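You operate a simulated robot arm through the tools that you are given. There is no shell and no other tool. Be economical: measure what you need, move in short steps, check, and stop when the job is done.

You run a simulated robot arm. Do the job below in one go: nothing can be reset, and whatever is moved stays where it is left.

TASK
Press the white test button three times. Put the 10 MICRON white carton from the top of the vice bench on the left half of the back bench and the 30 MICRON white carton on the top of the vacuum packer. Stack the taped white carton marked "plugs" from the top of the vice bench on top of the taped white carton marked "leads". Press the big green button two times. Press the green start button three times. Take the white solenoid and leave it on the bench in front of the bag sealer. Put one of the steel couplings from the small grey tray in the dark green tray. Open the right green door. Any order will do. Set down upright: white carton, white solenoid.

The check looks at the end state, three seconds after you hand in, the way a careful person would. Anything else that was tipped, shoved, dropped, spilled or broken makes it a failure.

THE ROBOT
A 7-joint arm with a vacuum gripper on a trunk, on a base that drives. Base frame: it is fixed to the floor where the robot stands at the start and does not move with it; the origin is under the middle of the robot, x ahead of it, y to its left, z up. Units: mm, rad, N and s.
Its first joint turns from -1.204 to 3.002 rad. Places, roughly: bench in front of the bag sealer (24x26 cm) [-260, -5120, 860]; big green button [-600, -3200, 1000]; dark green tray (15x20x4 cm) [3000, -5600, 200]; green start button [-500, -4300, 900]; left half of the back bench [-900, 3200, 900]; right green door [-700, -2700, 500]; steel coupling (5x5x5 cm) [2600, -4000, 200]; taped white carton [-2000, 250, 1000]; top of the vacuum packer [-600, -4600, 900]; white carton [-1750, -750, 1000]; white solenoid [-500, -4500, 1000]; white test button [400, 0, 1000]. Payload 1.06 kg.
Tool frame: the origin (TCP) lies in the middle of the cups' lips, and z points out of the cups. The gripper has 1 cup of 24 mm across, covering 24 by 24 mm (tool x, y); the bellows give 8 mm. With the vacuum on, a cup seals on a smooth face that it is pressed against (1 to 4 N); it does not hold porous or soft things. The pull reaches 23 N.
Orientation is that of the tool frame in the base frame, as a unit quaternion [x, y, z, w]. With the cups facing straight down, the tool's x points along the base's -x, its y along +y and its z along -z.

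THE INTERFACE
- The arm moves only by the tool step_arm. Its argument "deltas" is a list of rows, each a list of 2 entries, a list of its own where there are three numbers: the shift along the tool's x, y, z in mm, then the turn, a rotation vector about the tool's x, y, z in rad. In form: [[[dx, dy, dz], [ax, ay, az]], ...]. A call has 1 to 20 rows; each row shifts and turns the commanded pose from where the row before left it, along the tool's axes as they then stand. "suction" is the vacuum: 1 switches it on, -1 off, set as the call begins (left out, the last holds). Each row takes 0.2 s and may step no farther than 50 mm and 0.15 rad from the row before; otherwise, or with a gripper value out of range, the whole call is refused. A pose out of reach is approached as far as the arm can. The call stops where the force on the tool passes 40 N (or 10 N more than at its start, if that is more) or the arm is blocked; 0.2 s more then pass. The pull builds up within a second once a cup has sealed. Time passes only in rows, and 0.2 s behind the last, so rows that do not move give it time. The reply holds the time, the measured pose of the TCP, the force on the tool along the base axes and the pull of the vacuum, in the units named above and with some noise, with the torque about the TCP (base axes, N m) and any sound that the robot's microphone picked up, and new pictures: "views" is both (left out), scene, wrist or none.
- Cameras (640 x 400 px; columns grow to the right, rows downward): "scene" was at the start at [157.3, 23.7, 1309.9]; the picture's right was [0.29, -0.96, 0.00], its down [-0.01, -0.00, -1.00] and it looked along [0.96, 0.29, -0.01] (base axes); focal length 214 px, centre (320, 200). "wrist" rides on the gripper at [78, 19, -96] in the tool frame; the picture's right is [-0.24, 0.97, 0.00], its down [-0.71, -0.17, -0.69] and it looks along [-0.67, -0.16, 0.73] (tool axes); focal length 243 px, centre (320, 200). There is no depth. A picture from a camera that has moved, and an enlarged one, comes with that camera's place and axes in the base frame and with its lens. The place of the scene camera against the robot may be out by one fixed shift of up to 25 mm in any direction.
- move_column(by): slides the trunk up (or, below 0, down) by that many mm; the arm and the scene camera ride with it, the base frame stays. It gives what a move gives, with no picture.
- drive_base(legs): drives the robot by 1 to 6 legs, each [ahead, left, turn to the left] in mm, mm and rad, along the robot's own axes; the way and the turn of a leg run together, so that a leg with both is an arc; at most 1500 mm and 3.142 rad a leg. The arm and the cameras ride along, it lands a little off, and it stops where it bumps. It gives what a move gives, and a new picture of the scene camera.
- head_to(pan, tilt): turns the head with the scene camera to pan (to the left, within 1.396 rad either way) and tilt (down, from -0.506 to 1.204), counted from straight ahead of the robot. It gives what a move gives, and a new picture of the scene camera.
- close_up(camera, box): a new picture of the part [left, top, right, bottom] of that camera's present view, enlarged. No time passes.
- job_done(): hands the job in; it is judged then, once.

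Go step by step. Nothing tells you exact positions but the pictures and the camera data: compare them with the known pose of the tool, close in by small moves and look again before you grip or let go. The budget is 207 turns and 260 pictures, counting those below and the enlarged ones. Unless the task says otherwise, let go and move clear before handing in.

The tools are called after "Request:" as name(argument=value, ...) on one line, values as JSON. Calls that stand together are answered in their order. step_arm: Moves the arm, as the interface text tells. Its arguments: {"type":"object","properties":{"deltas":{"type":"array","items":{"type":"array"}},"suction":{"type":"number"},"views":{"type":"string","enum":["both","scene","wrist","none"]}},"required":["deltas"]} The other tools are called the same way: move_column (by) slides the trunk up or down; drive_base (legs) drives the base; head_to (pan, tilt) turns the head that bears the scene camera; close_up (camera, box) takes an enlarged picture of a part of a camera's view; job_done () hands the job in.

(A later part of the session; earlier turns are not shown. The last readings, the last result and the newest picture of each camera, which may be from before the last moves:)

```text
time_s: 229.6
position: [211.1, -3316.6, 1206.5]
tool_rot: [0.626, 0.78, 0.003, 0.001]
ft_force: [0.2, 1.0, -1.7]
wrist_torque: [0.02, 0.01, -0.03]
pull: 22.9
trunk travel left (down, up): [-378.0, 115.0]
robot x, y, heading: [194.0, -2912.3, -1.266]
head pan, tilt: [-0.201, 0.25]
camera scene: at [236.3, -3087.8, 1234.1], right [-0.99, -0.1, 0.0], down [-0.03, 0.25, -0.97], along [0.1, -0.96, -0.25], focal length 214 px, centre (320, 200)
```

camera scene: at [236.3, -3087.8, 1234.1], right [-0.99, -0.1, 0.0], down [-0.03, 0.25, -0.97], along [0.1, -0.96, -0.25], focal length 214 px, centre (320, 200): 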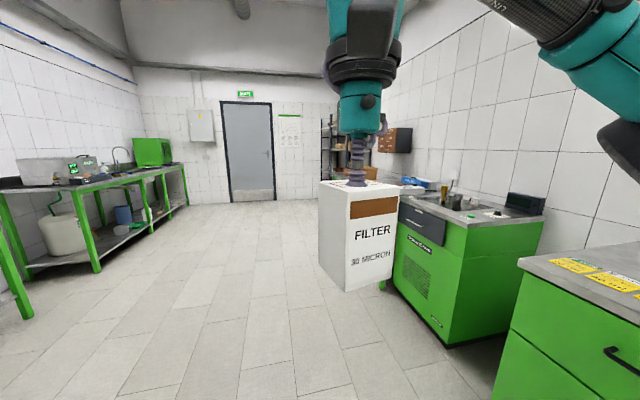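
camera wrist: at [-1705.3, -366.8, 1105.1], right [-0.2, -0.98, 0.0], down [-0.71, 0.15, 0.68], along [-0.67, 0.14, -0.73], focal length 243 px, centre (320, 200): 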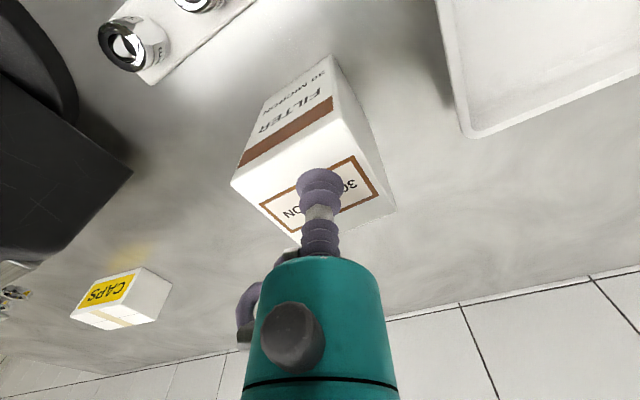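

Request:
close_up(camera="scene", box=[370, 150, 570, 290])

Request:
drive_base(legs=[[1100, 100, 0], [0, 0, -1.57]])

Request:
head_to(pan=0.15, tilt=0.35)

```text
2.86 times, centred on (470, 220) of scene
camera zoom: at [236.3, -3087.8, 1234.1], right [-0.99, -0.1, 0.0], down [-0.03, 0.25, -0.97], along [0.1, -0.96, -0.25], focal length 613 px, centre (-109, 143)
```

zoom: 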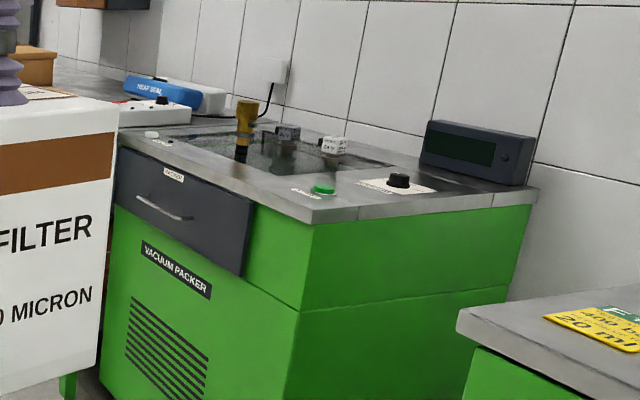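

```text
time_s: 239.0
position: [216.4, -3966.5, 1206.8]
tool_rot: [0.993, 0.119, 0.001, 0.003]
ft_force: [0.8, 0.2, -1.8]
wrist_torque: [0.0, -0.03, -0.02]
pull: 23.0
trunk travel left (down, up): [-378.0, 115.0]
robot x, y, heading: [619.5, -3939.9, -2.819]
head pan, tilt: [-0.201, 0.25]
camera scene: at [458.2, -3980.4, 1234.1], right [-0.12, 0.99, 0.0], down [0.25, 0.03, -0.97], along [-0.96, -0.12, -0.25], focal length 214 px, centre (320, 200)
```

scene: 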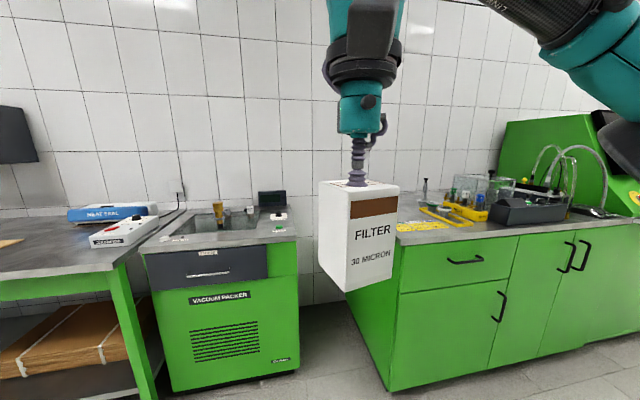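

```text
time_s: 239.8
position: [216.6, -3967.2, 1204.8]
tool_rot: [0.993, 0.119, 0.001, 0.004]
ft_force: [0.5, 0.2, -2.4]
wrist_torque: [-0.01, -0.06, 0.03]
pull: 22.8
trunk travel left (down, up): [-378.0, 115.0]
robot x, y, heading: [622.0, -3940.2, -2.82]
head pan, tilt: [0.15, 0.351]
camera scene: at [468.0, -4011.4, 1224.6], right [-0.46, 0.89, 0.0], down [0.31, 0.16, -0.94], along [-0.84, -0.43, -0.34], focal length 214 px, centre (320, 200)
```

scene: 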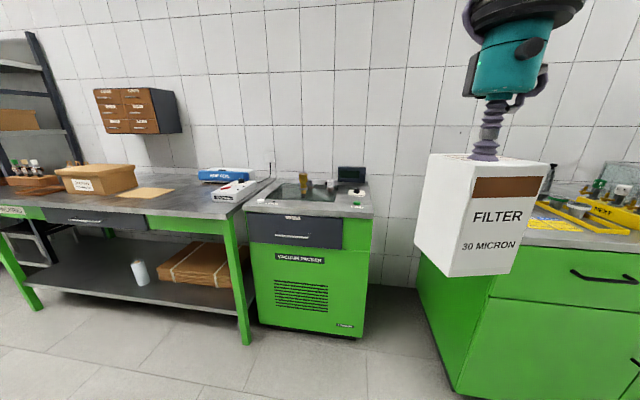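

Request:
close_up(camera="scene", box=[190, 150, 390, 260])

```text
3.20 times, centred on (290, 205) of scene
camera zoom: at [468.0, -4011.4, 1224.6], right [-0.46, 0.89, 0.0], down [0.31, 0.16, -0.94], along [-0.84, -0.43, -0.34], focal length 686 px, centre (416, 184)
```

zoom: 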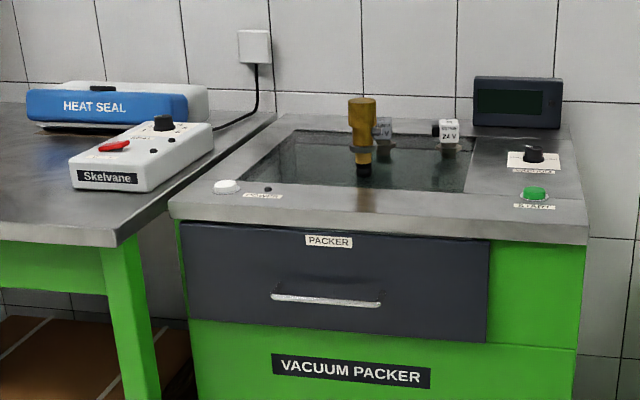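

The vacuum packer's glass top holds a brass part, a white 24 V solenoid and a dark one. The START button is front right. The left part of the lid is free, at about (-362, -4631). I'll drive closer, staying right of the neighbouring table's corner.

Request:
drive_base(legs=[[0, 268, 0], [500, 0, 0]])

Request:
head_to(pan=0.25, tilt=0.6)

```text
time_s: 245.3
position: [-173.0, -4374.7, 1205.7]
tool_rot: [0.993, 0.117, 0.001, 0.003]
ft_force: [-0.4, 0.7, -1.5]
wrist_torque: [-0.03, -0.04, 0.0]
pull: 23.1
trunk travel left (down, up): [-378.0, 115.0]
robot x, y, heading: [232.0, -4350.7, -2.82]
head pan, tilt: [0.15, 0.351]
camera scene: at [78.5, -4419.4, 1224.6], right [-0.45, 0.89, 0.0], down [0.31, 0.16, -0.94], along [-0.84, -0.43, -0.34], focal length 214 px, centre (320, 200)
```

scene: 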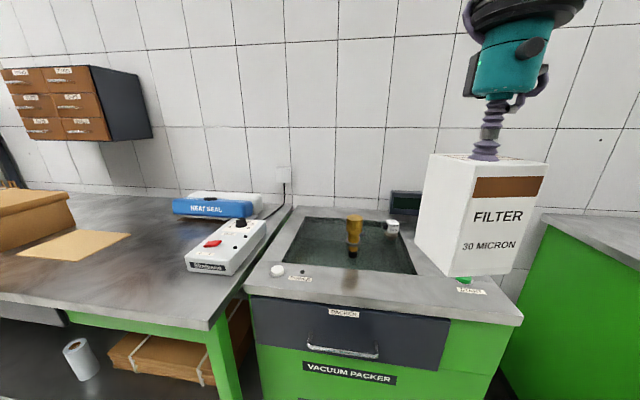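

```text
time_s: 246.1
position: [-172.4, -4374.0, 1205.8]
tool_rot: [0.993, 0.116, 0.002, 0.003]
ft_force: [0.8, 0.2, -1.4]
wrist_torque: [0.03, -0.02, -0.02]
pull: 22.5
trunk travel left (down, up): [-378.0, 115.0]
robot x, y, heading: [233.8, -4349.3, -2.82]
head pan, tilt: [0.25, 0.6]
camera scene: at [87.4, -4424.7, 1201.9], right [-0.54, 0.84, 0.0], down [0.48, 0.3, -0.83], along [-0.69, -0.45, -0.56], focal length 214 px, centre (320, 200)
```

scene: 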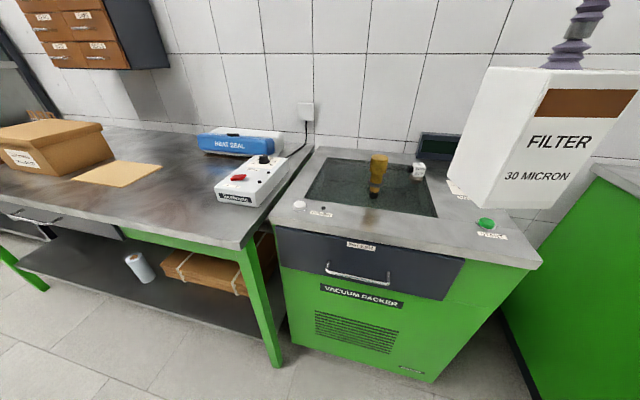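

I'll advance 170 and extend over the free left part of the lid, squaring the carton on the way.

Request:
drive_base(legs=[[165, 0, 0]])

Request:
step_arm(deltas=[[[-15, 40, 0], [0, 0, 0.05]], [[-15, 40, 0], [0, 0, 0.05]], [[-15, 40, 0], [0, 0, 0.05]], [[-15, 40, 0], [0, 0, 0]], [[-15, 40, 0], [0, 0, 0]], [[-30, 10, 0], [0, 0, 0]], [[0, 0, 0], [0, 0, 0]]], views="both")

```text
time_s: 247.5
position: [-328.6, -4426.5, 1204.8]
tool_rot: [0.993, 0.118, 0.002, 0.004]
ft_force: [0.5, 0.1, -2.1]
wrist_torque: [-0.02, -0.04, 0.01]
pull: 23.1
trunk travel left (down, up): [-378.0, 115.0]
robot x, y, heading: [76.5, -4399.0, -2.816]
head pan, tilt: [0.25, 0.6]
camera scene: at [-67.9, -4477.0, 1201.7], right [-0.54, 0.84, 0.0], down [0.48, 0.31, -0.82], along [-0.69, -0.45, -0.57], focal length 214 px, centre (320, 200)
```

scene: 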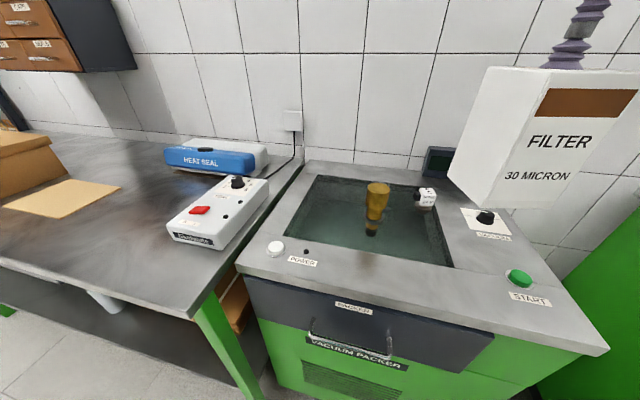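

```text
time_s: 249.1
position: [-379.8, -4624.9, 1197.1]
tool_rot: [0.999, 0.045, 0.001, 0.003]
ft_force: [0.0, 0.1, -1.5]
wrist_torque: [-0.02, -0.01, 0.0]
pull: 22.4
out of reach, approached as far as the arm can: row 5, 6
trunk travel left (down, up): [-378.0, 115.0]
robot x, y, heading: [73.1, -4402.3, -2.822]
head pan, tilt: [0.25, 0.6]
camera scene: at [-66.7, -4477.1, 1201.9], right [-0.54, 0.84, 0.0], down [0.47, 0.31, -0.83], along [-0.69, -0.45, -0.56], focal length 214 px, centre (320, 200)
camera wrist: at [-299.8, -4636.4, 1291.9], right [-0.15, -0.99, 0.0], down [-0.72, 0.11, 0.68], along [-0.68, 0.1, -0.73], focal length 243 px, centre (320, 200)
```

scene: 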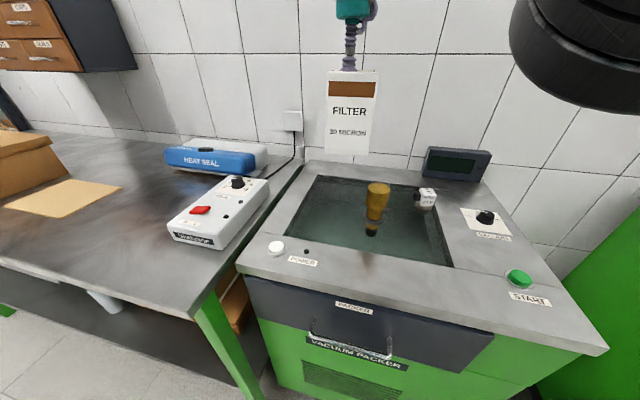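
wrist: 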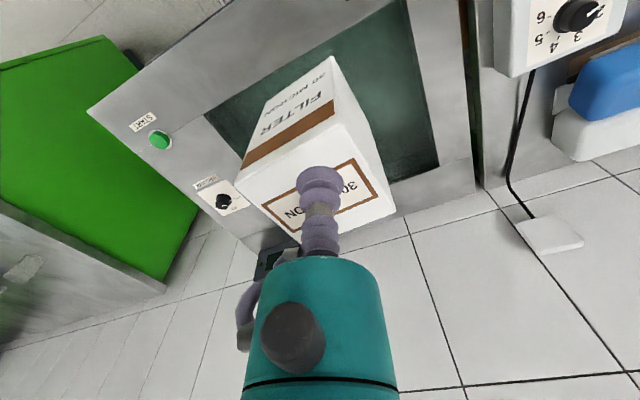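

Carton is over the lid. I'll lower the trunk some, shift 42 left to stay clear of the brass part, then check.

Request:
move_column(by=-80)

Request:
step_arm(deltas=[[[-4, 21, 0], [0, 0, 0]], [[-5, 21, 0], [0, 0, 0]], [[0, 0, 0], [0, 0, 0]]], views="both")

```text
time_s: 250.3
position: [-381.3, -4624.1, 1117.5]
tool_rot: [0.999, 0.044, 0.001, 0.003]
ft_force: [-0.3, -0.9, -2.2]
wrist_torque: [0.02, -0.05, 0.01]
pull: 23.0
trunk travel left (down, up): [-298.0, 195.0]
robot x, y, heading: [76.4, -4402.4, -2.817]
head pan, tilt: [0.25, 0.6]
```

```text
time_s: 251.1
position: [-383.0, -4635.3, 1116.5]
tool_rot: [0.999, 0.044, 0.002, 0.003]
ft_force: [-0.2, 0.3, -2.2]
wrist_torque: [0.03, -0.03, -0.03]
pull: 23.2
out of reach, approached as far as the arm can: row 1, 2
trunk travel left (down, up): [-298.0, 195.0]
robot x, y, heading: [75.4, -4400.4, -2.823]
head pan, tilt: [0.25, 0.6]
camera scene: at [-85.6, -4482.9, 1121.1], right [-0.54, 0.84, 0.0], down [0.47, 0.31, -0.83], along [-0.69, -0.45, -0.56], focal length 214 px, centre (320, 200)
camera wrist: at [-302.1, -4646.1, 1213.1], right [-0.15, -0.99, 0.01], down [-0.72, 0.11, 0.68], along [-0.67, 0.1, -0.73], focal length 243 px, centre (320, 200)
```

scene: 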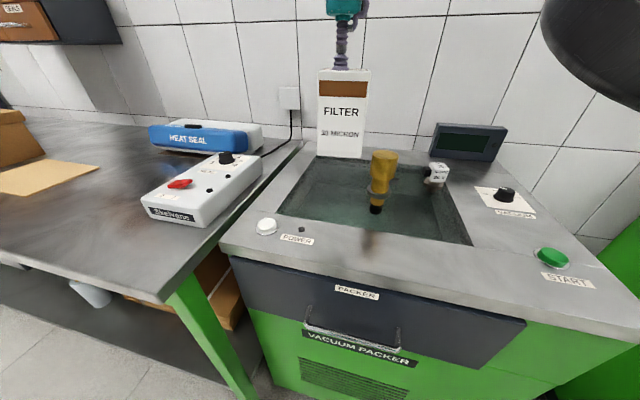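
wrist: 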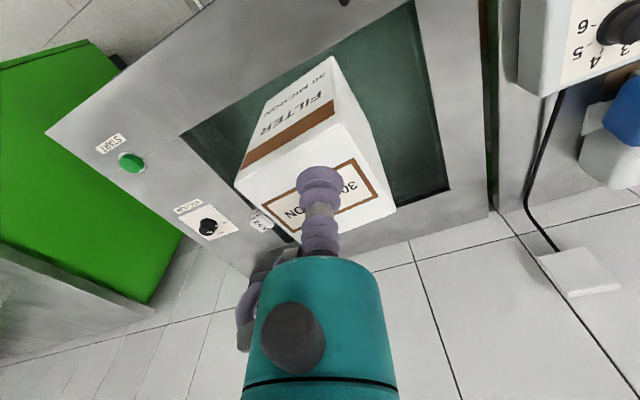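

The brass part is at (-400, -4565). The carton sits about 70 mm left of it; I'll strafe the base 28 mm left for more room, then lower.

Request:
drive_base(legs=[[0, 28, 0]])

Request:
move_column(by=-60)

Request:
step_arm(deltas=[[[0, 0, 0], [0, 0, 0]]], views="both")

```text
time_s: 252.0
position: [-373.0, -4661.8, 1117.4]
tool_rot: [0.999, 0.044, 0.002, 0.003]
ft_force: [0.5, -0.6, -1.5]
wrist_torque: [0.02, -0.03, -0.01]
pull: 22.8
trunk travel left (down, up): [-298.0, 195.0]
robot x, y, heading: [84.8, -4429.3, -2.816]
head pan, tilt: [0.25, 0.6]
camera scene: at [-76.5, -4510.0, 1121.1], right [-0.54, 0.84, 0.0], down [0.47, 0.31, -0.82], along [-0.69, -0.45, -0.57], focal length 214 px, centre (320, 200)
```

scene: 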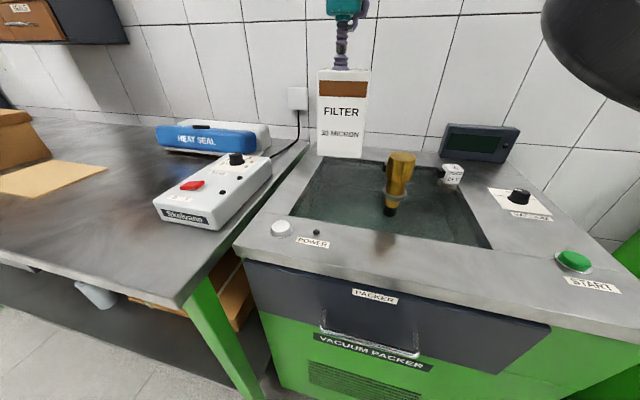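

```text
time_s: 253.0
position: [-373.6, -4661.9, 1056.7]
tool_rot: [0.999, 0.043, 0.001, 0.003]
ft_force: [0.3, -0.7, -1.1]
wrist_torque: [-0.04, -0.04, 0.02]
pull: 22.7
trunk travel left (down, up): [-238.0, 255.0]
robot x, y, heading: [84.1, -4427.1, -2.817]
head pan, tilt: [0.25, 0.6]
```

```text
time_s: 253.4
position: [-373.4, -4661.8, 1057.2]
tool_rot: [0.999, 0.043, 0.003, 0.003]
ft_force: [-0.4, -0.7, -2.0]
wrist_torque: [-0.02, -0.02, -0.04]
pull: 23.3
trunk travel left (down, up): [-238.0, 255.0]
robot x, y, heading: [86.4, -4426.4, -2.819]
head pan, tilt: [0.25, 0.6]
camera scene: at [-89.5, -4514.1, 1062.5], right [-0.54, 0.84, 0.0], down [0.47, 0.31, -0.83], along [-0.69, -0.45, -0.57], focal length 214 px, centre (320, 200)
camera wrist: at [-293.0, -4672.9, 1153.1], right [-0.15, -0.99, 0.01], down [-0.72, 0.11, 0.68], along [-0.67, 0.1, -0.73], focal length 243 px, centre (320, 200)
```

scene: 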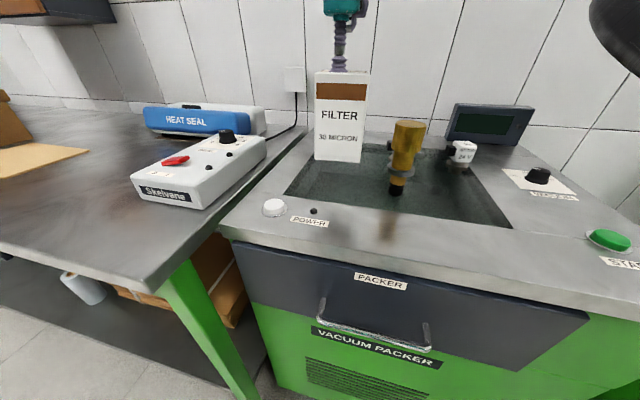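
wrist: 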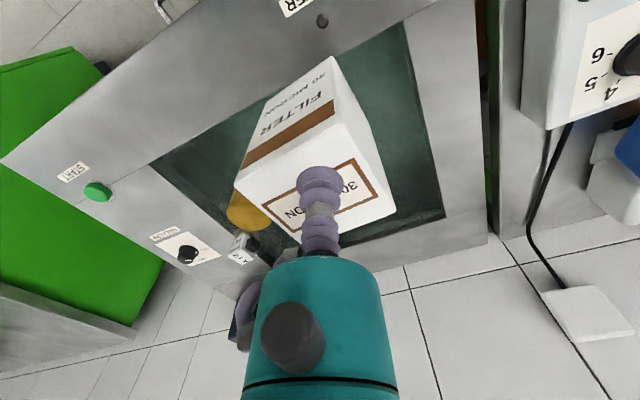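

Triangulating again, the packer top is at z≈860 and the brass part at (-445, -4577). The spot must be further back, at (-432, -4685), to sit wholly on the lid, so I'll roll ahead 62.

Request:
drive_base(legs=[[62, 8, 0]])

Request:
step_arm(deltas=[[[0, 0, 0], [0, 0, 0]]], views="wrist")

```text
time_s: 254.4
position: [-429.2, -4688.2, 1056.8]
tool_rot: [0.999, 0.045, 0.001, 0.002]
ft_force: [-0.3, 0.4, -1.2]
wrist_torque: [-0.01, -0.03, 0.01]
pull: 23.3
trunk travel left (down, up): [-238.0, 255.0]
robot x, y, heading: [32.9, -4452.4, -2.816]
head pan, tilt: [0.25, 0.6]
camera scene: at [-145.4, -4541.3, 1062.4], right [-0.54, 0.84, 0.0], down [0.47, 0.31, -0.82], along [-0.69, -0.45, -0.57], focal length 214 px, centre (320, 200)
```

scene: 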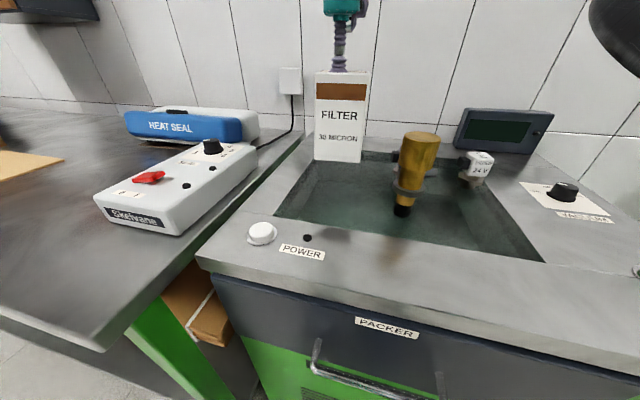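

```text
time_s: 254.8
position: [-428.5, -4689.1, 1055.1]
tool_rot: [0.999, 0.043, 0.002, 0.003]
ft_force: [0.5, 0.2, -1.9]
wrist_torque: [-0.02, -0.03, 0.01]
pull: 23.3
trunk travel left (down, up): [-238.0, 255.0]
robot x, y, heading: [31.7, -4457.7, -2.812]
head pan, tilt: [0.25, 0.6]
camera wrist: at [-348.4, -4700.3, 1152.9], right [-0.15, -0.99, 0.01], down [-0.72, 0.11, 0.68], along [-0.67, 0.1, -0.73], focal length 243 px, centre (320, 200)
```

wrist: 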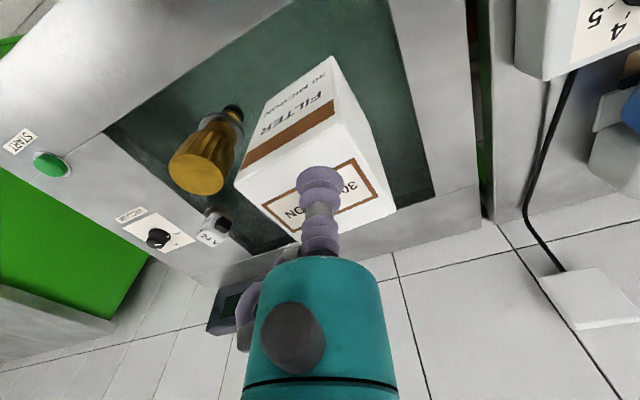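

The spot is good: 86 from the lid's left edge, 68 from its front, 112 from the brass part. Lowering.

Request:
move_column(by=-55)

Request:
step_arm(deltas=[[[0, 0, 8], [0, 0, 0]], [[0, 0, 8], [0, 0, 0]], [[0, 0, 0], [0, 0, 0]]], views="both")

```text
time_s: 255.8
position: [-428.8, -4688.5, 1001.4]
tool_rot: [0.999, 0.044, 0.002, 0.003]
ft_force: [0.6, 0.3, -2.7]
wrist_torque: [0.01, -0.01, 0.01]
pull: 23.4
trunk travel left (down, up): [-183.0, 310.0]
robot x, y, heading: [33.1, -4453.9, -2.823]
head pan, tilt: [0.25, 0.6]
```

```text
time_s: 256.6
position: [-428.7, -4688.7, 987.0]
tool_rot: [0.999, 0.045, 0.001, 0.004]
ft_force: [-0.2, -0.2, -2.1]
wrist_torque: [0.0, -0.02, 0.03]
pull: 23.1
trunk travel left (down, up): [-183.0, 310.0]
robot x, y, heading: [30.4, -4451.2, -2.818]
head pan, tilt: [0.25, 0.6]
camera scene: at [-160.6, -4546.4, 1004.5], right [-0.54, 0.84, 0.0], down [0.47, 0.31, -0.82], along [-0.69, -0.45, -0.57], focal length 214 px, centre (320, 200)
camera wrist: at [-348.7, -4700.1, 1082.2], right [-0.15, -0.99, 0.01], down [-0.72, 0.11, 0.68], along [-0.67, 0.1, -0.73], focal length 243 px, centre (320, 200)
```

scene: 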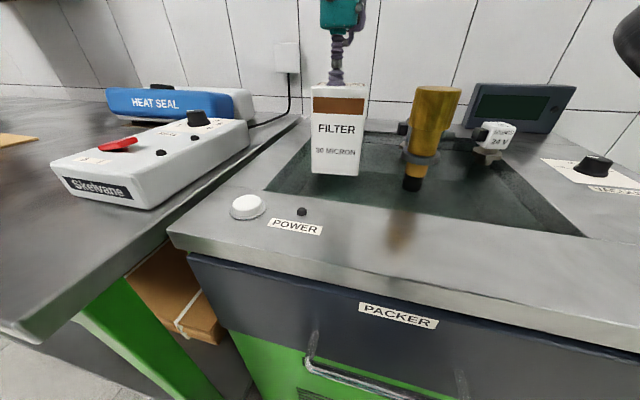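
wrist: 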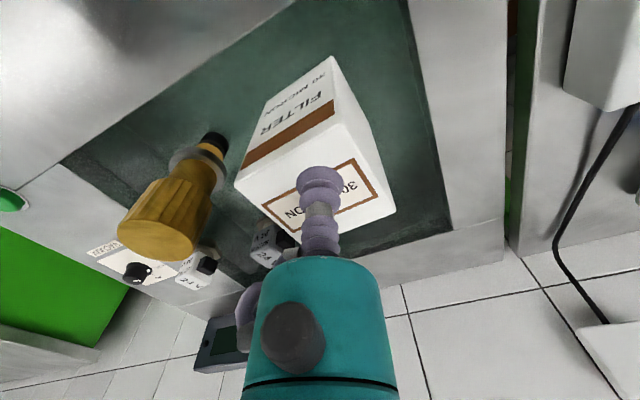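

Clear all round. I'll continue down to contact.

Request:
step_arm(deltas=[[[0, 0, 8], [0, 0, 0]], [[0, 0, 6], [0, 0, 0]], [[0, 0, 4], [0, 0, 0]], [[0, 0, 3], [0, 0, 0]], [[0, 0, 0], [0, 0, 0]]], views="none")

```text
time_s: 257.8
position: [-428.2, -4690.0, 966.4]
tool_rot: [0.999, 0.043, 0.0, 0.005]
ft_force: [1.8, -4.9, 17.3]
wrist_torque: [0.04, 0.07, -0.04]
pull: 22.6
trunk travel left (down, up): [-183.0, 310.0]
robot x, y, heading: [25.5, -4451.2, -2.82]
head pan, tilt: [0.25, 0.6]
```

Contact at z≈967. I'll ease off, release and lift.

Request:
step_arm(deltas=[[[0, 0, -4], [0, 0, 0]], [[0, 0, 0], [0, 0, 0]], [[0, 0, 0], [0, 0, 0]], [[0, 0, 0], [0, 0, 0]], [[0, 0, -5], [0, 0, 0]], [[0, 0, -15], [0, 0, 0]], [[0, 0, -20], [0, 0, 0]]], suction=-1, views="both")

```text
time_s: 259.4
position: [-427.3, -4688.1, 1007.0]
tool_rot: [0.999, 0.045, 0.002, 0.004]
ft_force: [-0.6, -0.3, 0.0]
wrist_torque: [-0.03, 0.02, 0.02]
pull: 0.2
trunk travel left (down, up): [-183.0, 310.0]
robot x, y, heading: [29.2, -4456.5, -2.817]
head pan, tilt: [0.25, 0.6]
camera scene: at [-160.4, -4546.4, 1004.5], right [-0.54, 0.84, 0.0], down [0.47, 0.31, -0.83], along [-0.69, -0.45, -0.56], focal length 214 px, centre (320, 200)
camera wrist: at [-348.0, -4700.4, 1104.5], right [-0.15, -0.99, 0.01], down [-0.72, 0.11, 0.68], along [-0.67, 0.1, -0.73], focal length 243 px, centre (320, 200)
```

scene: 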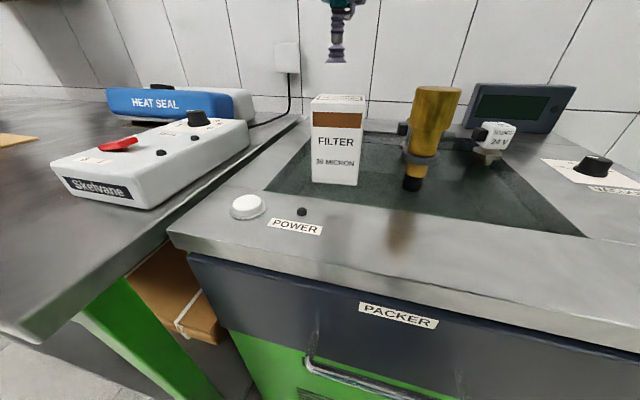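
wrist: 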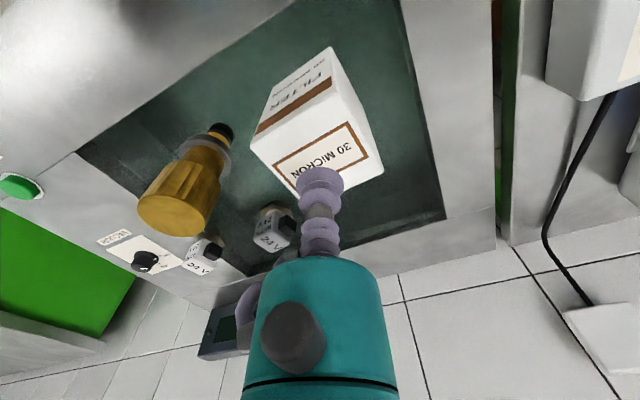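

The carton stands upright on the packer lid. Next is START at about (-476, -4300): I'll raise the trunk and swing the arm right, above everything.

Request:
move_column(by=110)

Request:
step_arm(deltas=[[[0, -43, 0], [0, 0, 0]], [[0, -43, 0], [0, 0, 0]], [[0, -43, 0], [0, 0, 0]], [[0, -43, 0], [0, 0, 0]], [[0, -43, 0], [0, 0, 0]], [[0, -43, 0], [0, 0, 0]], [[0, -43, 0], [0, 0, 0]], [[0, -43, 0], [0, 0, 0]], [[0, -30, 0], [0, 0, 0]], [[0, 0, 0], [0, 0, 0]]], views="both")

```text
time_s: 260.8
position: [-429.3, -4688.4, 1118.8]
tool_rot: [0.999, 0.045, 0.002, 0.004]
ft_force: [0.3, -0.4, -0.3]
wrist_torque: [-0.02, 0.01, 0.01]
pull: 0.0
trunk travel left (down, up): [-293.0, 200.0]
robot x, y, heading: [30.7, -4455.2, -2.82]
head pan, tilt: [0.25, 0.6]
```

```text
time_s: 263.0
position: [-467.7, -4330.5, 1093.4]
tool_rot: [0.999, 0.045, 0.0, 0.005]
ft_force: [-1.1, 0.2, 0.2]
wrist_torque: [0.02, 0.03, 0.01]
pull: 0.1
out of reach, approached as far as the arm can: row 8, 9
trunk travel left (down, up): [-293.0, 200.0]
robot x, y, heading: [29.7, -4454.0, -2.817]
head pan, tilt: [0.25, 0.6]
camera scene: at [-133.0, -4537.1, 1116.3], right [-0.54, 0.84, 0.0], down [0.47, 0.31, -0.83], along [-0.69, -0.45, -0.56], focal length 214 px, centre (320, 200)
camera wrist: at [-387.6, -4341.0, 1190.2], right [-0.15, -0.99, 0.01], down [-0.72, 0.11, 0.68], along [-0.68, 0.1, -0.73], focal length 243 px, centre (320, 200)
```

scene: 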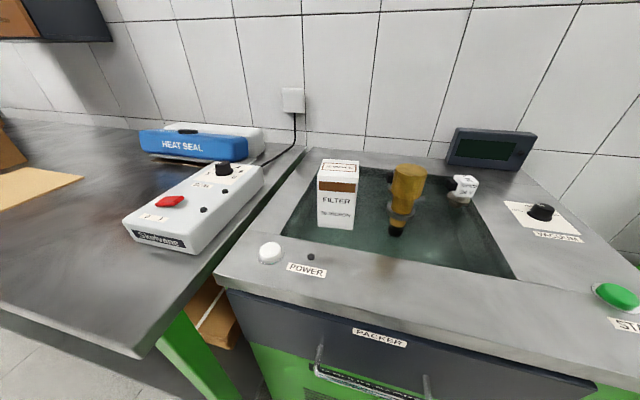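
wrist: 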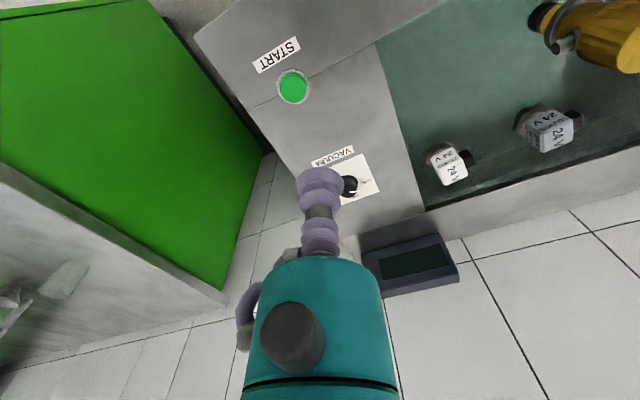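

Request:
close_up(camera="wrist", box=[400, 80, 620, 220])

Request:
drive_base(legs=[[0, -95, 0]])

```text
2.86 times, centred on (510, 150) of wrist
camera zoom: at [-387.6, -4341.0, 1190.2], right [-0.15, -0.99, 0.01], down [-0.72, 0.11, 0.68], along [-0.68, 0.1, -0.73], focal length 693 px, centre (-223, 343)
```

zoom: 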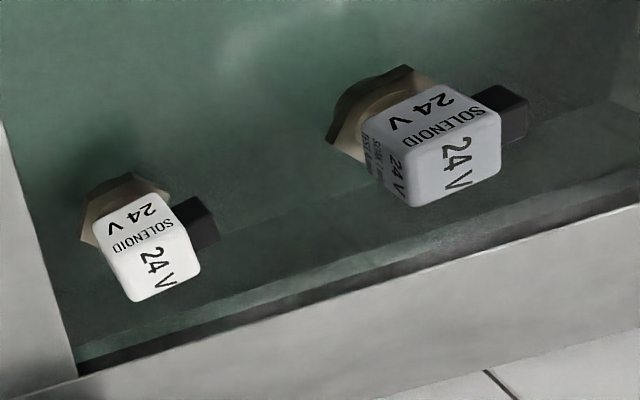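

```text
time_s: 264.5
position: [-498.3, -4238.4, 1093.4]
tool_rot: [0.999, 0.043, 0.001, 0.004]
ft_force: [0.7, 0.7, 0.0]
wrist_torque: [-0.02, -0.03, 0.02]
pull: 0.0
trunk travel left (down, up): [-293.0, 200.0]
robot x, y, heading: [-2.6, -4359.7, -2.813]
head pan, tilt: [0.25, 0.6]
camera scene: at [-163.6, -4446.0, 1116.3], right [-0.54, 0.84, 0.0], down [0.47, 0.31, -0.83], along [-0.69, -0.45, -0.56], focal length 214 px, centre (320, 200)
```

scene: 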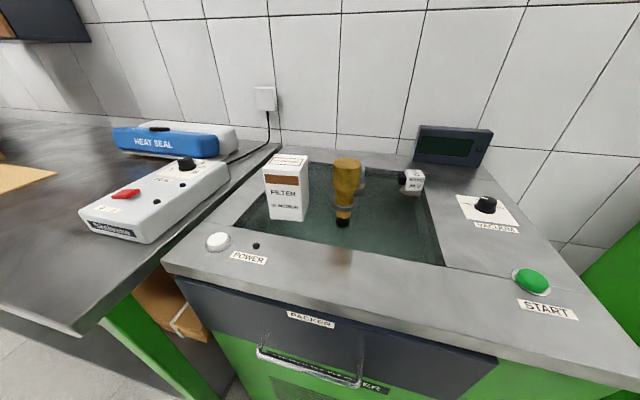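

The white solenoid is the one nearer the dial; the other is grey. Now I move over START and lower.

Request:
step_arm(deltas=[[[3, 27, 0], [0, 0, 0]], [[2, 27, 0], [0, 0, 0]], [[0, 0, 0], [0, 0, 0]]], views="none")

Request:
move_column(by=-120)

Request:
step_arm(deltas=[[[0, 0, 0], [0, 0, 0]]], views="wrist")

```text
time_s: 265.3
position: [-490.3, -4291.5, 1095.4]
tool_rot: [0.999, 0.044, 0.001, 0.004]
ft_force: [0.9, -0.1, -0.2]
wrist_torque: [0.03, 0.01, -0.01]
pull: 0.0
trunk travel left (down, up): [-293.0, 200.0]
robot x, y, heading: [-2.3, -4364.2, -2.815]
head pan, tilt: [0.25, 0.6]
```

```text
time_s: 266.8
position: [-493.6, -4293.8, 968.9]
tool_rot: [0.999, 0.043, 0.006, 0.003]
ft_force: [-0.9, 0.5, 0.1]
wrist_torque: [-0.03, -0.03, 0.0]
pull: 0.0
trunk travel left (down, up): [-173.0, 320.0]
robot x, y, heading: [-4.9, -4361.7, -2.816]
head pan, tilt: [0.25, 0.6]
```

```text
time_s: 267.2
position: [-493.3, -4293.8, 968.3]
tool_rot: [0.999, 0.043, 0.006, 0.004]
ft_force: [0.1, 0.6, -0.1]
wrist_torque: [-0.02, -0.04, -0.01]
pull: 0.0
trunk travel left (down, up): [-173.0, 320.0]
robot x, y, heading: [-0.3, -4364.1, -2.823]
head pan, tilt: [0.25, 0.6]
camera wrist: at [-413.5, -4305.6, 1066.1], right [-0.15, -0.99, 0.0], down [-0.73, 0.11, 0.68], along [-0.67, 0.1, -0.74], focal length 243 px, centre (320, 200)
```

wrist: 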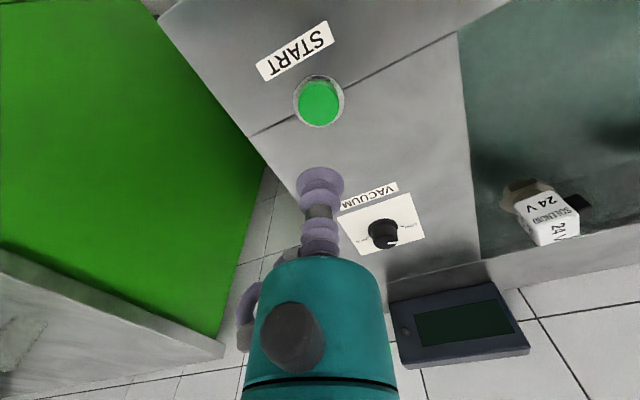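

Request:
step_arm(deltas=[[[8, 1, 20], [0, 0, 0]], [[0, 0, 20], [0, 0, 0]], [[0, 0, 15], [0, 0, 0]], [[0, 0, 0], [0, 0, 0]]], views="wrist")

```text
time_s: 268.2
position: [-484.3, -4295.2, 914.3]
tool_rot: [0.999, 0.044, 0.007, 0.003]
ft_force: [-0.3, 0.0, -0.3]
wrist_torque: [0.01, -0.03, 0.03]
pull: 0.1
trunk travel left (down, up): [-173.0, 320.0]
robot x, y, heading: [1.7, -4361.6, -2.82]
head pan, tilt: [0.25, 0.6]
camera wrist: at [-404.2, -4305.9, 1010.9], right [-0.15, -0.99, 0.0], down [-0.73, 0.11, 0.67], along [-0.67, 0.1, -0.74], focal length 243 px, centre (320, 200)
```

wrist: 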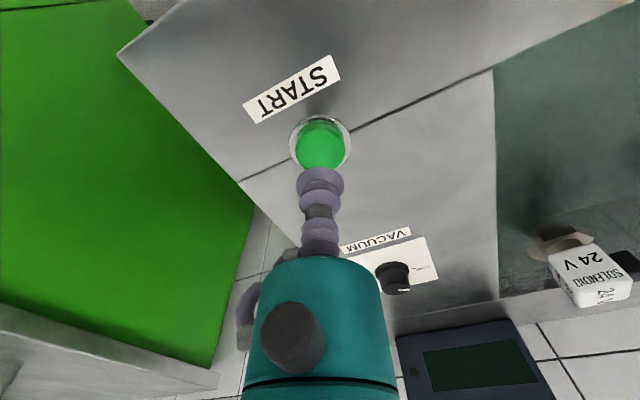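

The button top is at about (-489, -4293, 863). I'll centre and creep down.

Request:
step_arm(deltas=[[[-5, -2, 12], [0, 0, 0]], [[0, 0, 12], [0, 0, 0]], [[0, 0, 10], [0, 0, 0]], [[0, 0, 6], [0, 0, 0]], [[0, 0, 0], [0, 0, 0]]], views="wrist")

```text
time_s: 269.4
position: [-488.0, -4293.9, 873.3]
tool_rot: [0.999, 0.043, 0.007, 0.003]
ft_force: [0.3, 0.4, -0.3]
wrist_torque: [0.0, 0.0, -0.01]
pull: 0.1
trunk travel left (down, up): [-173.0, 320.0]
robot x, y, heading: [1.4, -4361.6, -2.818]
head pan, tilt: [0.25, 0.6]
camera wrist: at [-409.3, -4305.3, 970.8], right [-0.15, -0.99, 0.0], down [-0.73, 0.11, 0.68], along [-0.67, 0.1, -0.74], focal length 243 px, centre (320, 200)
```

wrist: 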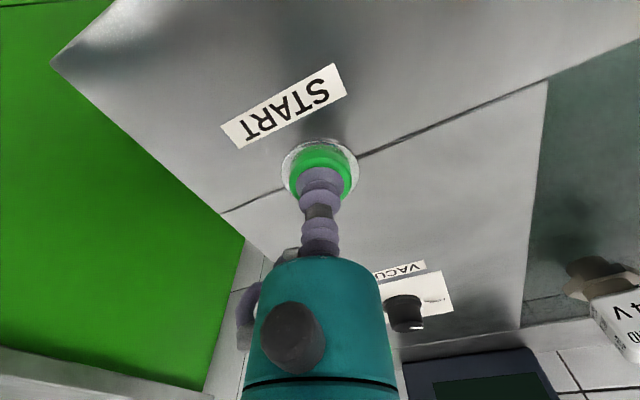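

Centred just above. Press slowly.

Request:
step_arm(deltas=[[[0, 0, 4], [0, 0, 0]], [[0, 0, 4], [0, 0, 0]], [[0, 0, 3], [0, 0, 0]], [[0, 0, 0], [0, 0, 0]]], views="none")

```text
time_s: 270.4
position: [-488.0, -4293.8, 862.5]
tool_rot: [0.999, 0.043, 0.007, 0.003]
ft_force: [0.3, -1.7, 2.5]
wrist_torque: [0.03, -0.02, -0.01]
pull: 0.1
trunk travel left (down, up): [-173.0, 320.0]
robot x, y, heading: [2.0, -4361.9, -2.815]
head pan, tilt: [0.25, 0.6]
heard: click
```

One click. Release, press again.

Request:
step_arm(deltas=[[[0, 0, -8], [0, 0, 0]], [[0, 0, -6], [0, 0, 0]], [[0, 0, 0], [0, 0, 0]], [[0, 0, 6], [0, 0, 0]], [[0, 0, 5], [0, 0, 0]], [[0, 0, 3], [0, 0, 0]], [[0, 0, 0], [0, 0, 0]]], views="none")

Request:
step_arm(deltas=[[[0, 0, -8], [0, 0, 0]], [[0, 0, -6], [0, 0, 0]], [[0, 0, 0], [0, 0, 0]], [[0, 0, 0], [0, 0, 0]]], views="none")

```text
time_s: 272.0
position: [-489.6, -4292.5, 863.4]
tool_rot: [0.999, 0.044, 0.006, 0.003]
ft_force: [0.4, 0.5, 2.0]
wrist_torque: [0.01, 0.02, -0.02]
pull: 0.0
trunk travel left (down, up): [-173.0, 320.0]
robot x, y, heading: [0.5, -4362.5, -2.819]
head pan, tilt: [0.25, 0.6]
heard: click
```

```text
time_s: 273.0
position: [-488.5, -4293.5, 877.5]
tool_rot: [0.999, 0.044, 0.006, 0.003]
ft_force: [-0.1, -0.2, 0.7]
wrist_torque: [-0.04, -0.01, -0.02]
pull: 0.2
trunk travel left (down, up): [-173.0, 320.0]
robot x, y, heading: [-4.2, -4365.0, -2.815]
head pan, tilt: [0.25, 0.6]
```

Two clicks so far. Third press.

Request:
step_arm(deltas=[[[0, 0, 6], [0, 0, 0]], [[0, 0, 5], [0, 0, 0]], [[0, 0, 3], [0, 0, 0]], [[0, 0, 0], [0, 0, 0]]], views="none")

Request:
step_arm(deltas=[[[0, 0, -15], [0, 0, 0]], [[0, 0, -20], [0, 0, 0]], [[0, 0, -20], [0, 0, 0]], [[0, 0, 0], [0, 0, 0]]], views="none")

Request:
move_column(by=90)

```text
time_s: 274.0
position: [-488.8, -4292.8, 862.8]
tool_rot: [0.999, 0.043, 0.006, 0.002]
ft_force: [-0.5, 0.6, 2.3]
wrist_torque: [-0.02, 0.0, -0.02]
pull: 0.0
trunk travel left (down, up): [-173.0, 320.0]
robot x, y, heading: [-6.9, -4360.9, -2.814]
head pan, tilt: [0.25, 0.6]
heard: click
```

```text
time_s: 275.0
position: [-488.3, -4293.4, 918.1]
tool_rot: [0.999, 0.044, 0.006, 0.004]
ft_force: [-0.3, -0.2, -0.7]
wrist_torque: [0.01, -0.03, -0.01]
pull: 0.0
trunk travel left (down, up): [-173.0, 320.0]
robot x, y, heading: [-2.4, -4359.7, -2.817]
head pan, tilt: [0.25, 0.6]
```

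```text
time_s: 276.2
position: [-488.5, -4293.5, 1007.9]
tool_rot: [0.999, 0.044, 0.007, 0.003]
ft_force: [-0.3, 0.7, -0.2]
wrist_torque: [0.0, 0.01, 0.0]
pull: 0.0
trunk travel left (down, up): [-263.0, 230.0]
robot x, y, heading: [1.0, -4362.1, -2.817]
head pan, tilt: [0.25, 0.6]
```

START is done with three clicks. The white solenoid's top triangulates to (-615, -4492, 926), so I'll move above it.

Request:
step_arm(deltas=[[[-20, 38, 0], [0, 0, 0]], [[-20, 38, 0], [0, 0, 0]], [[-30, 38, 0], [0, 0, 0]], [[-30, 38, 0], [0, 0, 0]], [[-30, 35, 0], [0, 0, 0]], [[0, 0, 0], [0, 0, 0]]], views="wrist")

```text
time_s: 277.6
position: [-603.6, -4490.3, 1007.7]
tool_rot: [0.999, 0.045, 0.006, 0.002]
ft_force: [-0.3, 0.1, 0.5]
wrist_torque: [0.04, 0.02, -0.05]
pull: 0.1
trunk travel left (down, up): [-263.0, 230.0]
robot x, y, heading: [-0.4, -4365.5, -2.816]
head pan, tilt: [0.25, 0.6]
camera wrist: at [-524.0, -4501.8, 1104.5], right [-0.15, -0.99, 0.0], down [-0.73, 0.11, 0.68], along [-0.67, 0.1, -0.74], focal length 243 px, centre (320, 200)
```

wrist: 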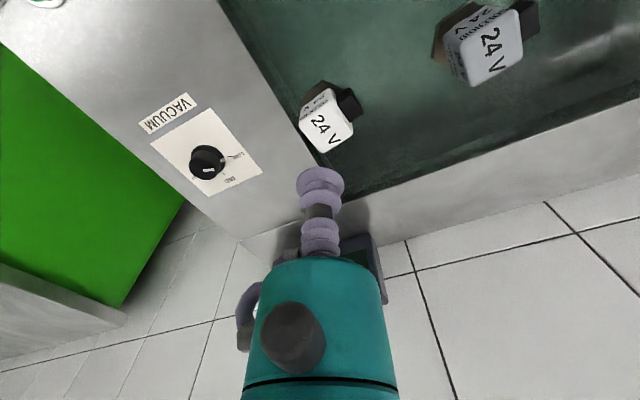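

Request:
step_arm(deltas=[[[-9, 4, 15], [0, 0, 0]], [[0, 0, 20], [0, 0, 0]], [[0, 0, 20], [0, 0, 0]], [[0, 0, 0], [0, 0, 0]]], views="wrist")

```text
time_s: 278.6
position: [-611.2, -4494.9, 951.4]
tool_rot: [0.999, 0.044, 0.006, 0.004]
ft_force: [0.4, -0.6, -0.2]
wrist_torque: [0.01, 0.04, -0.01]
pull: 0.2
trunk travel left (down, up): [-263.0, 230.0]
robot x, y, heading: [-3.1, -4361.9, -2.816]
head pan, tilt: [0.25, 0.6]
camera wrist: at [-531.3, -4506.7, 1048.6], right [-0.15, -0.99, 0.0], down [-0.73, 0.11, 0.68], along [-0.67, 0.1, -0.74], focal length 243 px, centre (320, 200)
```

wrist: 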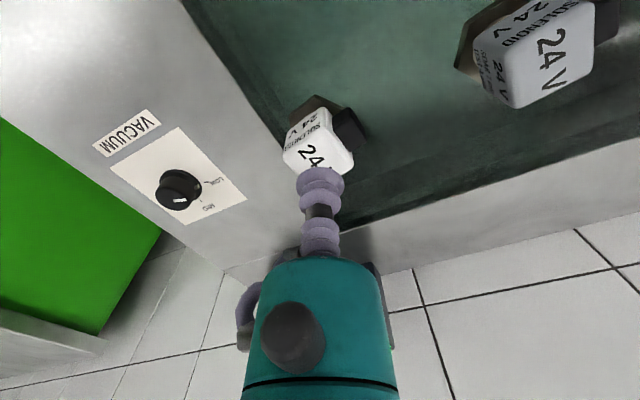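

Centred. Vacuum on, and I'll descend gently.

Request:
step_arm(deltas=[[[0, 0, 10], [0, 0, 0]], [[0, 0, 8], [0, 0, 0]], [[0, 0, 5], [0, 0, 0]], [[0, 0, 3], [0, 0, 0]], [[0, 0, 0], [0, 0, 0]], [[0, 0, 0], [0, 0, 0]]], suction=1, views="wrist")

```text
time_s: 280.0
position: [-609.5, -4496.5, 925.9]
tool_rot: [0.999, 0.043, 0.006, 0.003]
ft_force: [1.2, 0.4, 0.3]
wrist_torque: [0.0, -0.01, 0.01]
pull: 22.7
trunk travel left (down, up): [-263.0, 230.0]
robot x, y, heading: [-0.4, -4364.5, -2.817]
head pan, tilt: [0.25, 0.6]
camera wrist: at [-530.7, -4507.7, 1023.1], right [-0.15, -0.99, 0.0], down [-0.73, 0.11, 0.67], along [-0.67, 0.1, -0.74], focal length 243 px, centre (320, 200)
```

wrist: 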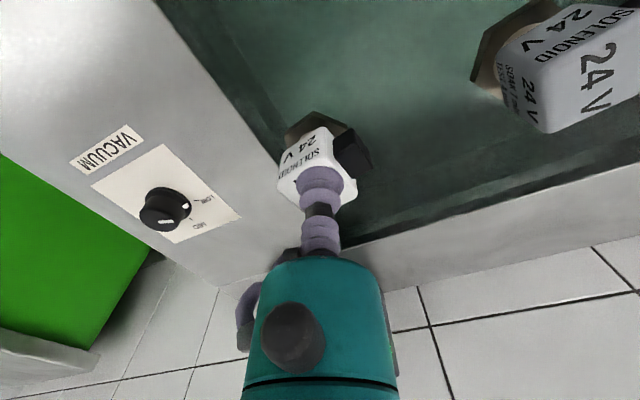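

Sealed. I'll lift straight up.

Request:
step_arm(deltas=[[[0, 0, -10], [0, 0, 0]], [[0, 0, -20], [0, 0, 0]], [[0, 0, -25], [0, 0, 0]], [[0, 0, 0], [0, 0, 0]]], views="wrist")

Request:
move_column(by=110)

Request:
step_arm(deltas=[[[40, 0, 0], [0, 0, 0]], [[40, 0, 0], [0, 0, 0]], [[40, 0, 0], [0, 0, 0]], [[30, 0, 0], [0, 0, 0]], [[0, 0, 0], [0, 0, 0]]], views="none")

Request:
drive_base(legs=[[-250, 0, 0]])

```text
time_s: 281.0
position: [-608.8, -4495.9, 980.2]
tool_rot: [0.999, 0.043, 0.006, 0.004]
ft_force: [0.1, -0.5, -1.5]
wrist_torque: [-0.01, -0.03, -0.02]
pull: 22.7
trunk travel left (down, up): [-263.0, 230.0]
robot x, y, heading: [2.7, -4365.5, -2.812]
head pan, tilt: [0.25, 0.6]
camera wrist: at [-530.5, -4506.9, 1078.1], right [-0.15, -0.99, 0.0], down [-0.73, 0.11, 0.67], along [-0.67, 0.1, -0.74], focal length 243 px, centre (320, 200)
```

wrist: 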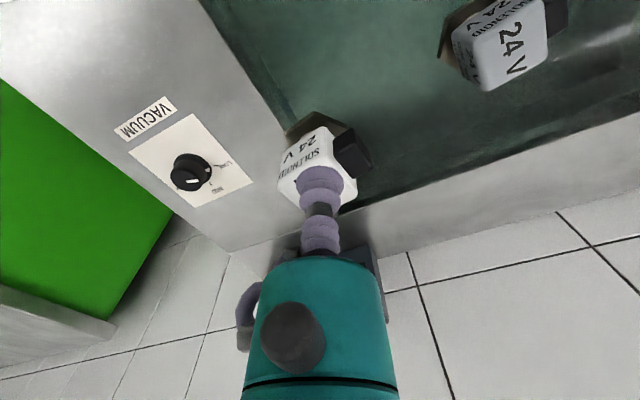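

```text
time_s: 282.4
position: [-597.5, -4492.5, 1133.5]
tool_rot: [0.998, 0.043, -0.032, 0.014]
ft_force: [0.1, -0.4, -1.3]
wrist_torque: [0.01, -0.01, 0.0]
pull: 22.8
trunk travel left (down, up): [-373.0, 120.0]
robot x, y, heading: [-1.4, -4363.6, -2.816]
head pan, tilt: [0.25, 0.6]
```

```text
time_s: 283.6
position: [-448.4, -4476.8, 1123.2]
tool_rot: [0.998, 0.043, -0.033, 0.015]
ft_force: [-0.5, -0.5, -2.8]
wrist_torque: [0.0, -0.02, -0.02]
pull: 22.5
trunk travel left (down, up): [-373.0, 120.0]
robot x, y, heading: [-2.1, -4366.1, -2.821]
head pan, tilt: [0.25, 0.6]
```

```text
time_s: 285.5
position: [-213.3, -4398.2, 1123.9]
tool_rot: [0.998, 0.043, -0.032, 0.014]
ft_force: [-0.1, 0.0, -2.4]
wrist_torque: [-0.01, 0.0, -0.03]
pull: 22.7
trunk travel left (down, up): [-373.0, 120.0]
robot x, y, heading: [232.8, -4285.9, -2.812]
head pan, tilt: [0.25, 0.6]
camera scene: at [89.6, -4361.2, 1196.5], right [-0.54, 0.84, 0.0], down [0.47, 0.31, -0.83], along [-0.69, -0.45, -0.56], focal length 214 px, centre (320, 200)
```

scene: 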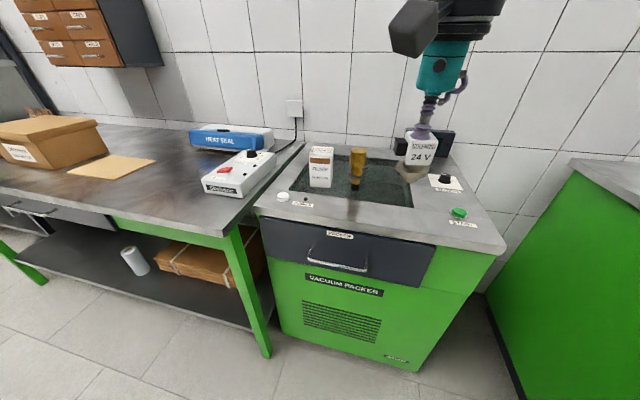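

The white solenoid is held upright. The area in front of the sealer lies left of the white control box and right of the kraft sheet. I'll strafe along there.

Request:
drive_base(legs=[[0, 740, -0.01], [110, 0, 0]])

Request:
head_to(pan=0.0, tilt=0.5)

```text
time_s: 293.3
position: [-81.0, -5147.4, 1123.4]
tool_rot: [0.998, 0.043, -0.032, 0.015]
ft_force: [0.1, -0.2, -2.4]
wrist_torque: [-0.02, -0.06, -0.02]
pull: 22.9
trunk travel left (down, up): [-373.0, 120.0]
robot x, y, heading: [372.4, -5036.4, -2.819]
head pan, tilt: [0.25, 0.6]
camera scene: at [224.1, -5111.3, 1196.3], right [-0.54, 0.84, 0.0], down [0.48, 0.31, -0.82], along [-0.69, -0.45, -0.57], focal length 214 px, centre (320, 200)
```

scene: 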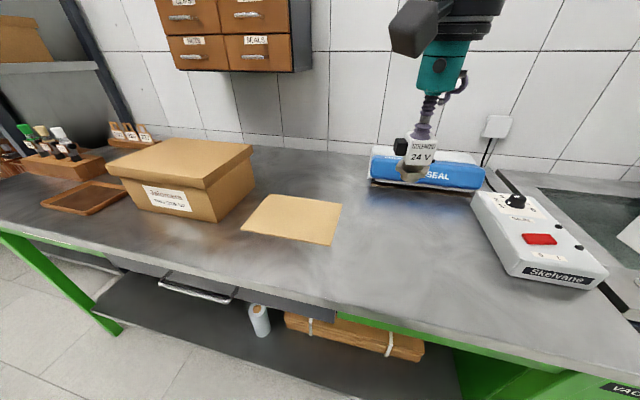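

```text
time_s: 294.1
position: [-78.9, -5147.7, 1123.4]
tool_rot: [0.998, 0.043, -0.033, 0.014]
ft_force: [-0.2, -0.6, -3.3]
wrist_torque: [0.03, -0.01, -0.01]
pull: 22.3
trunk travel left (down, up): [-373.0, 120.0]
robot x, y, heading: [368.7, -5031.1, -2.818]
head pan, tilt: [0.0, 0.499]
camera scene: at [212.9, -5092.1, 1205.5], right [-0.32, 0.95, 0.0], down [0.45, 0.15, -0.88], along [-0.83, -0.28, -0.48], focal length 214 px, centre (320, 200)
```

scene: 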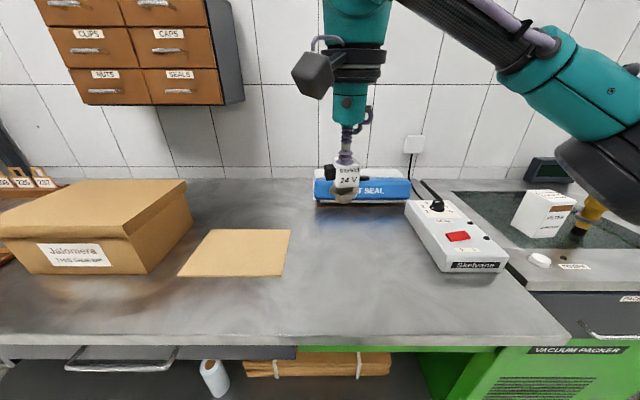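

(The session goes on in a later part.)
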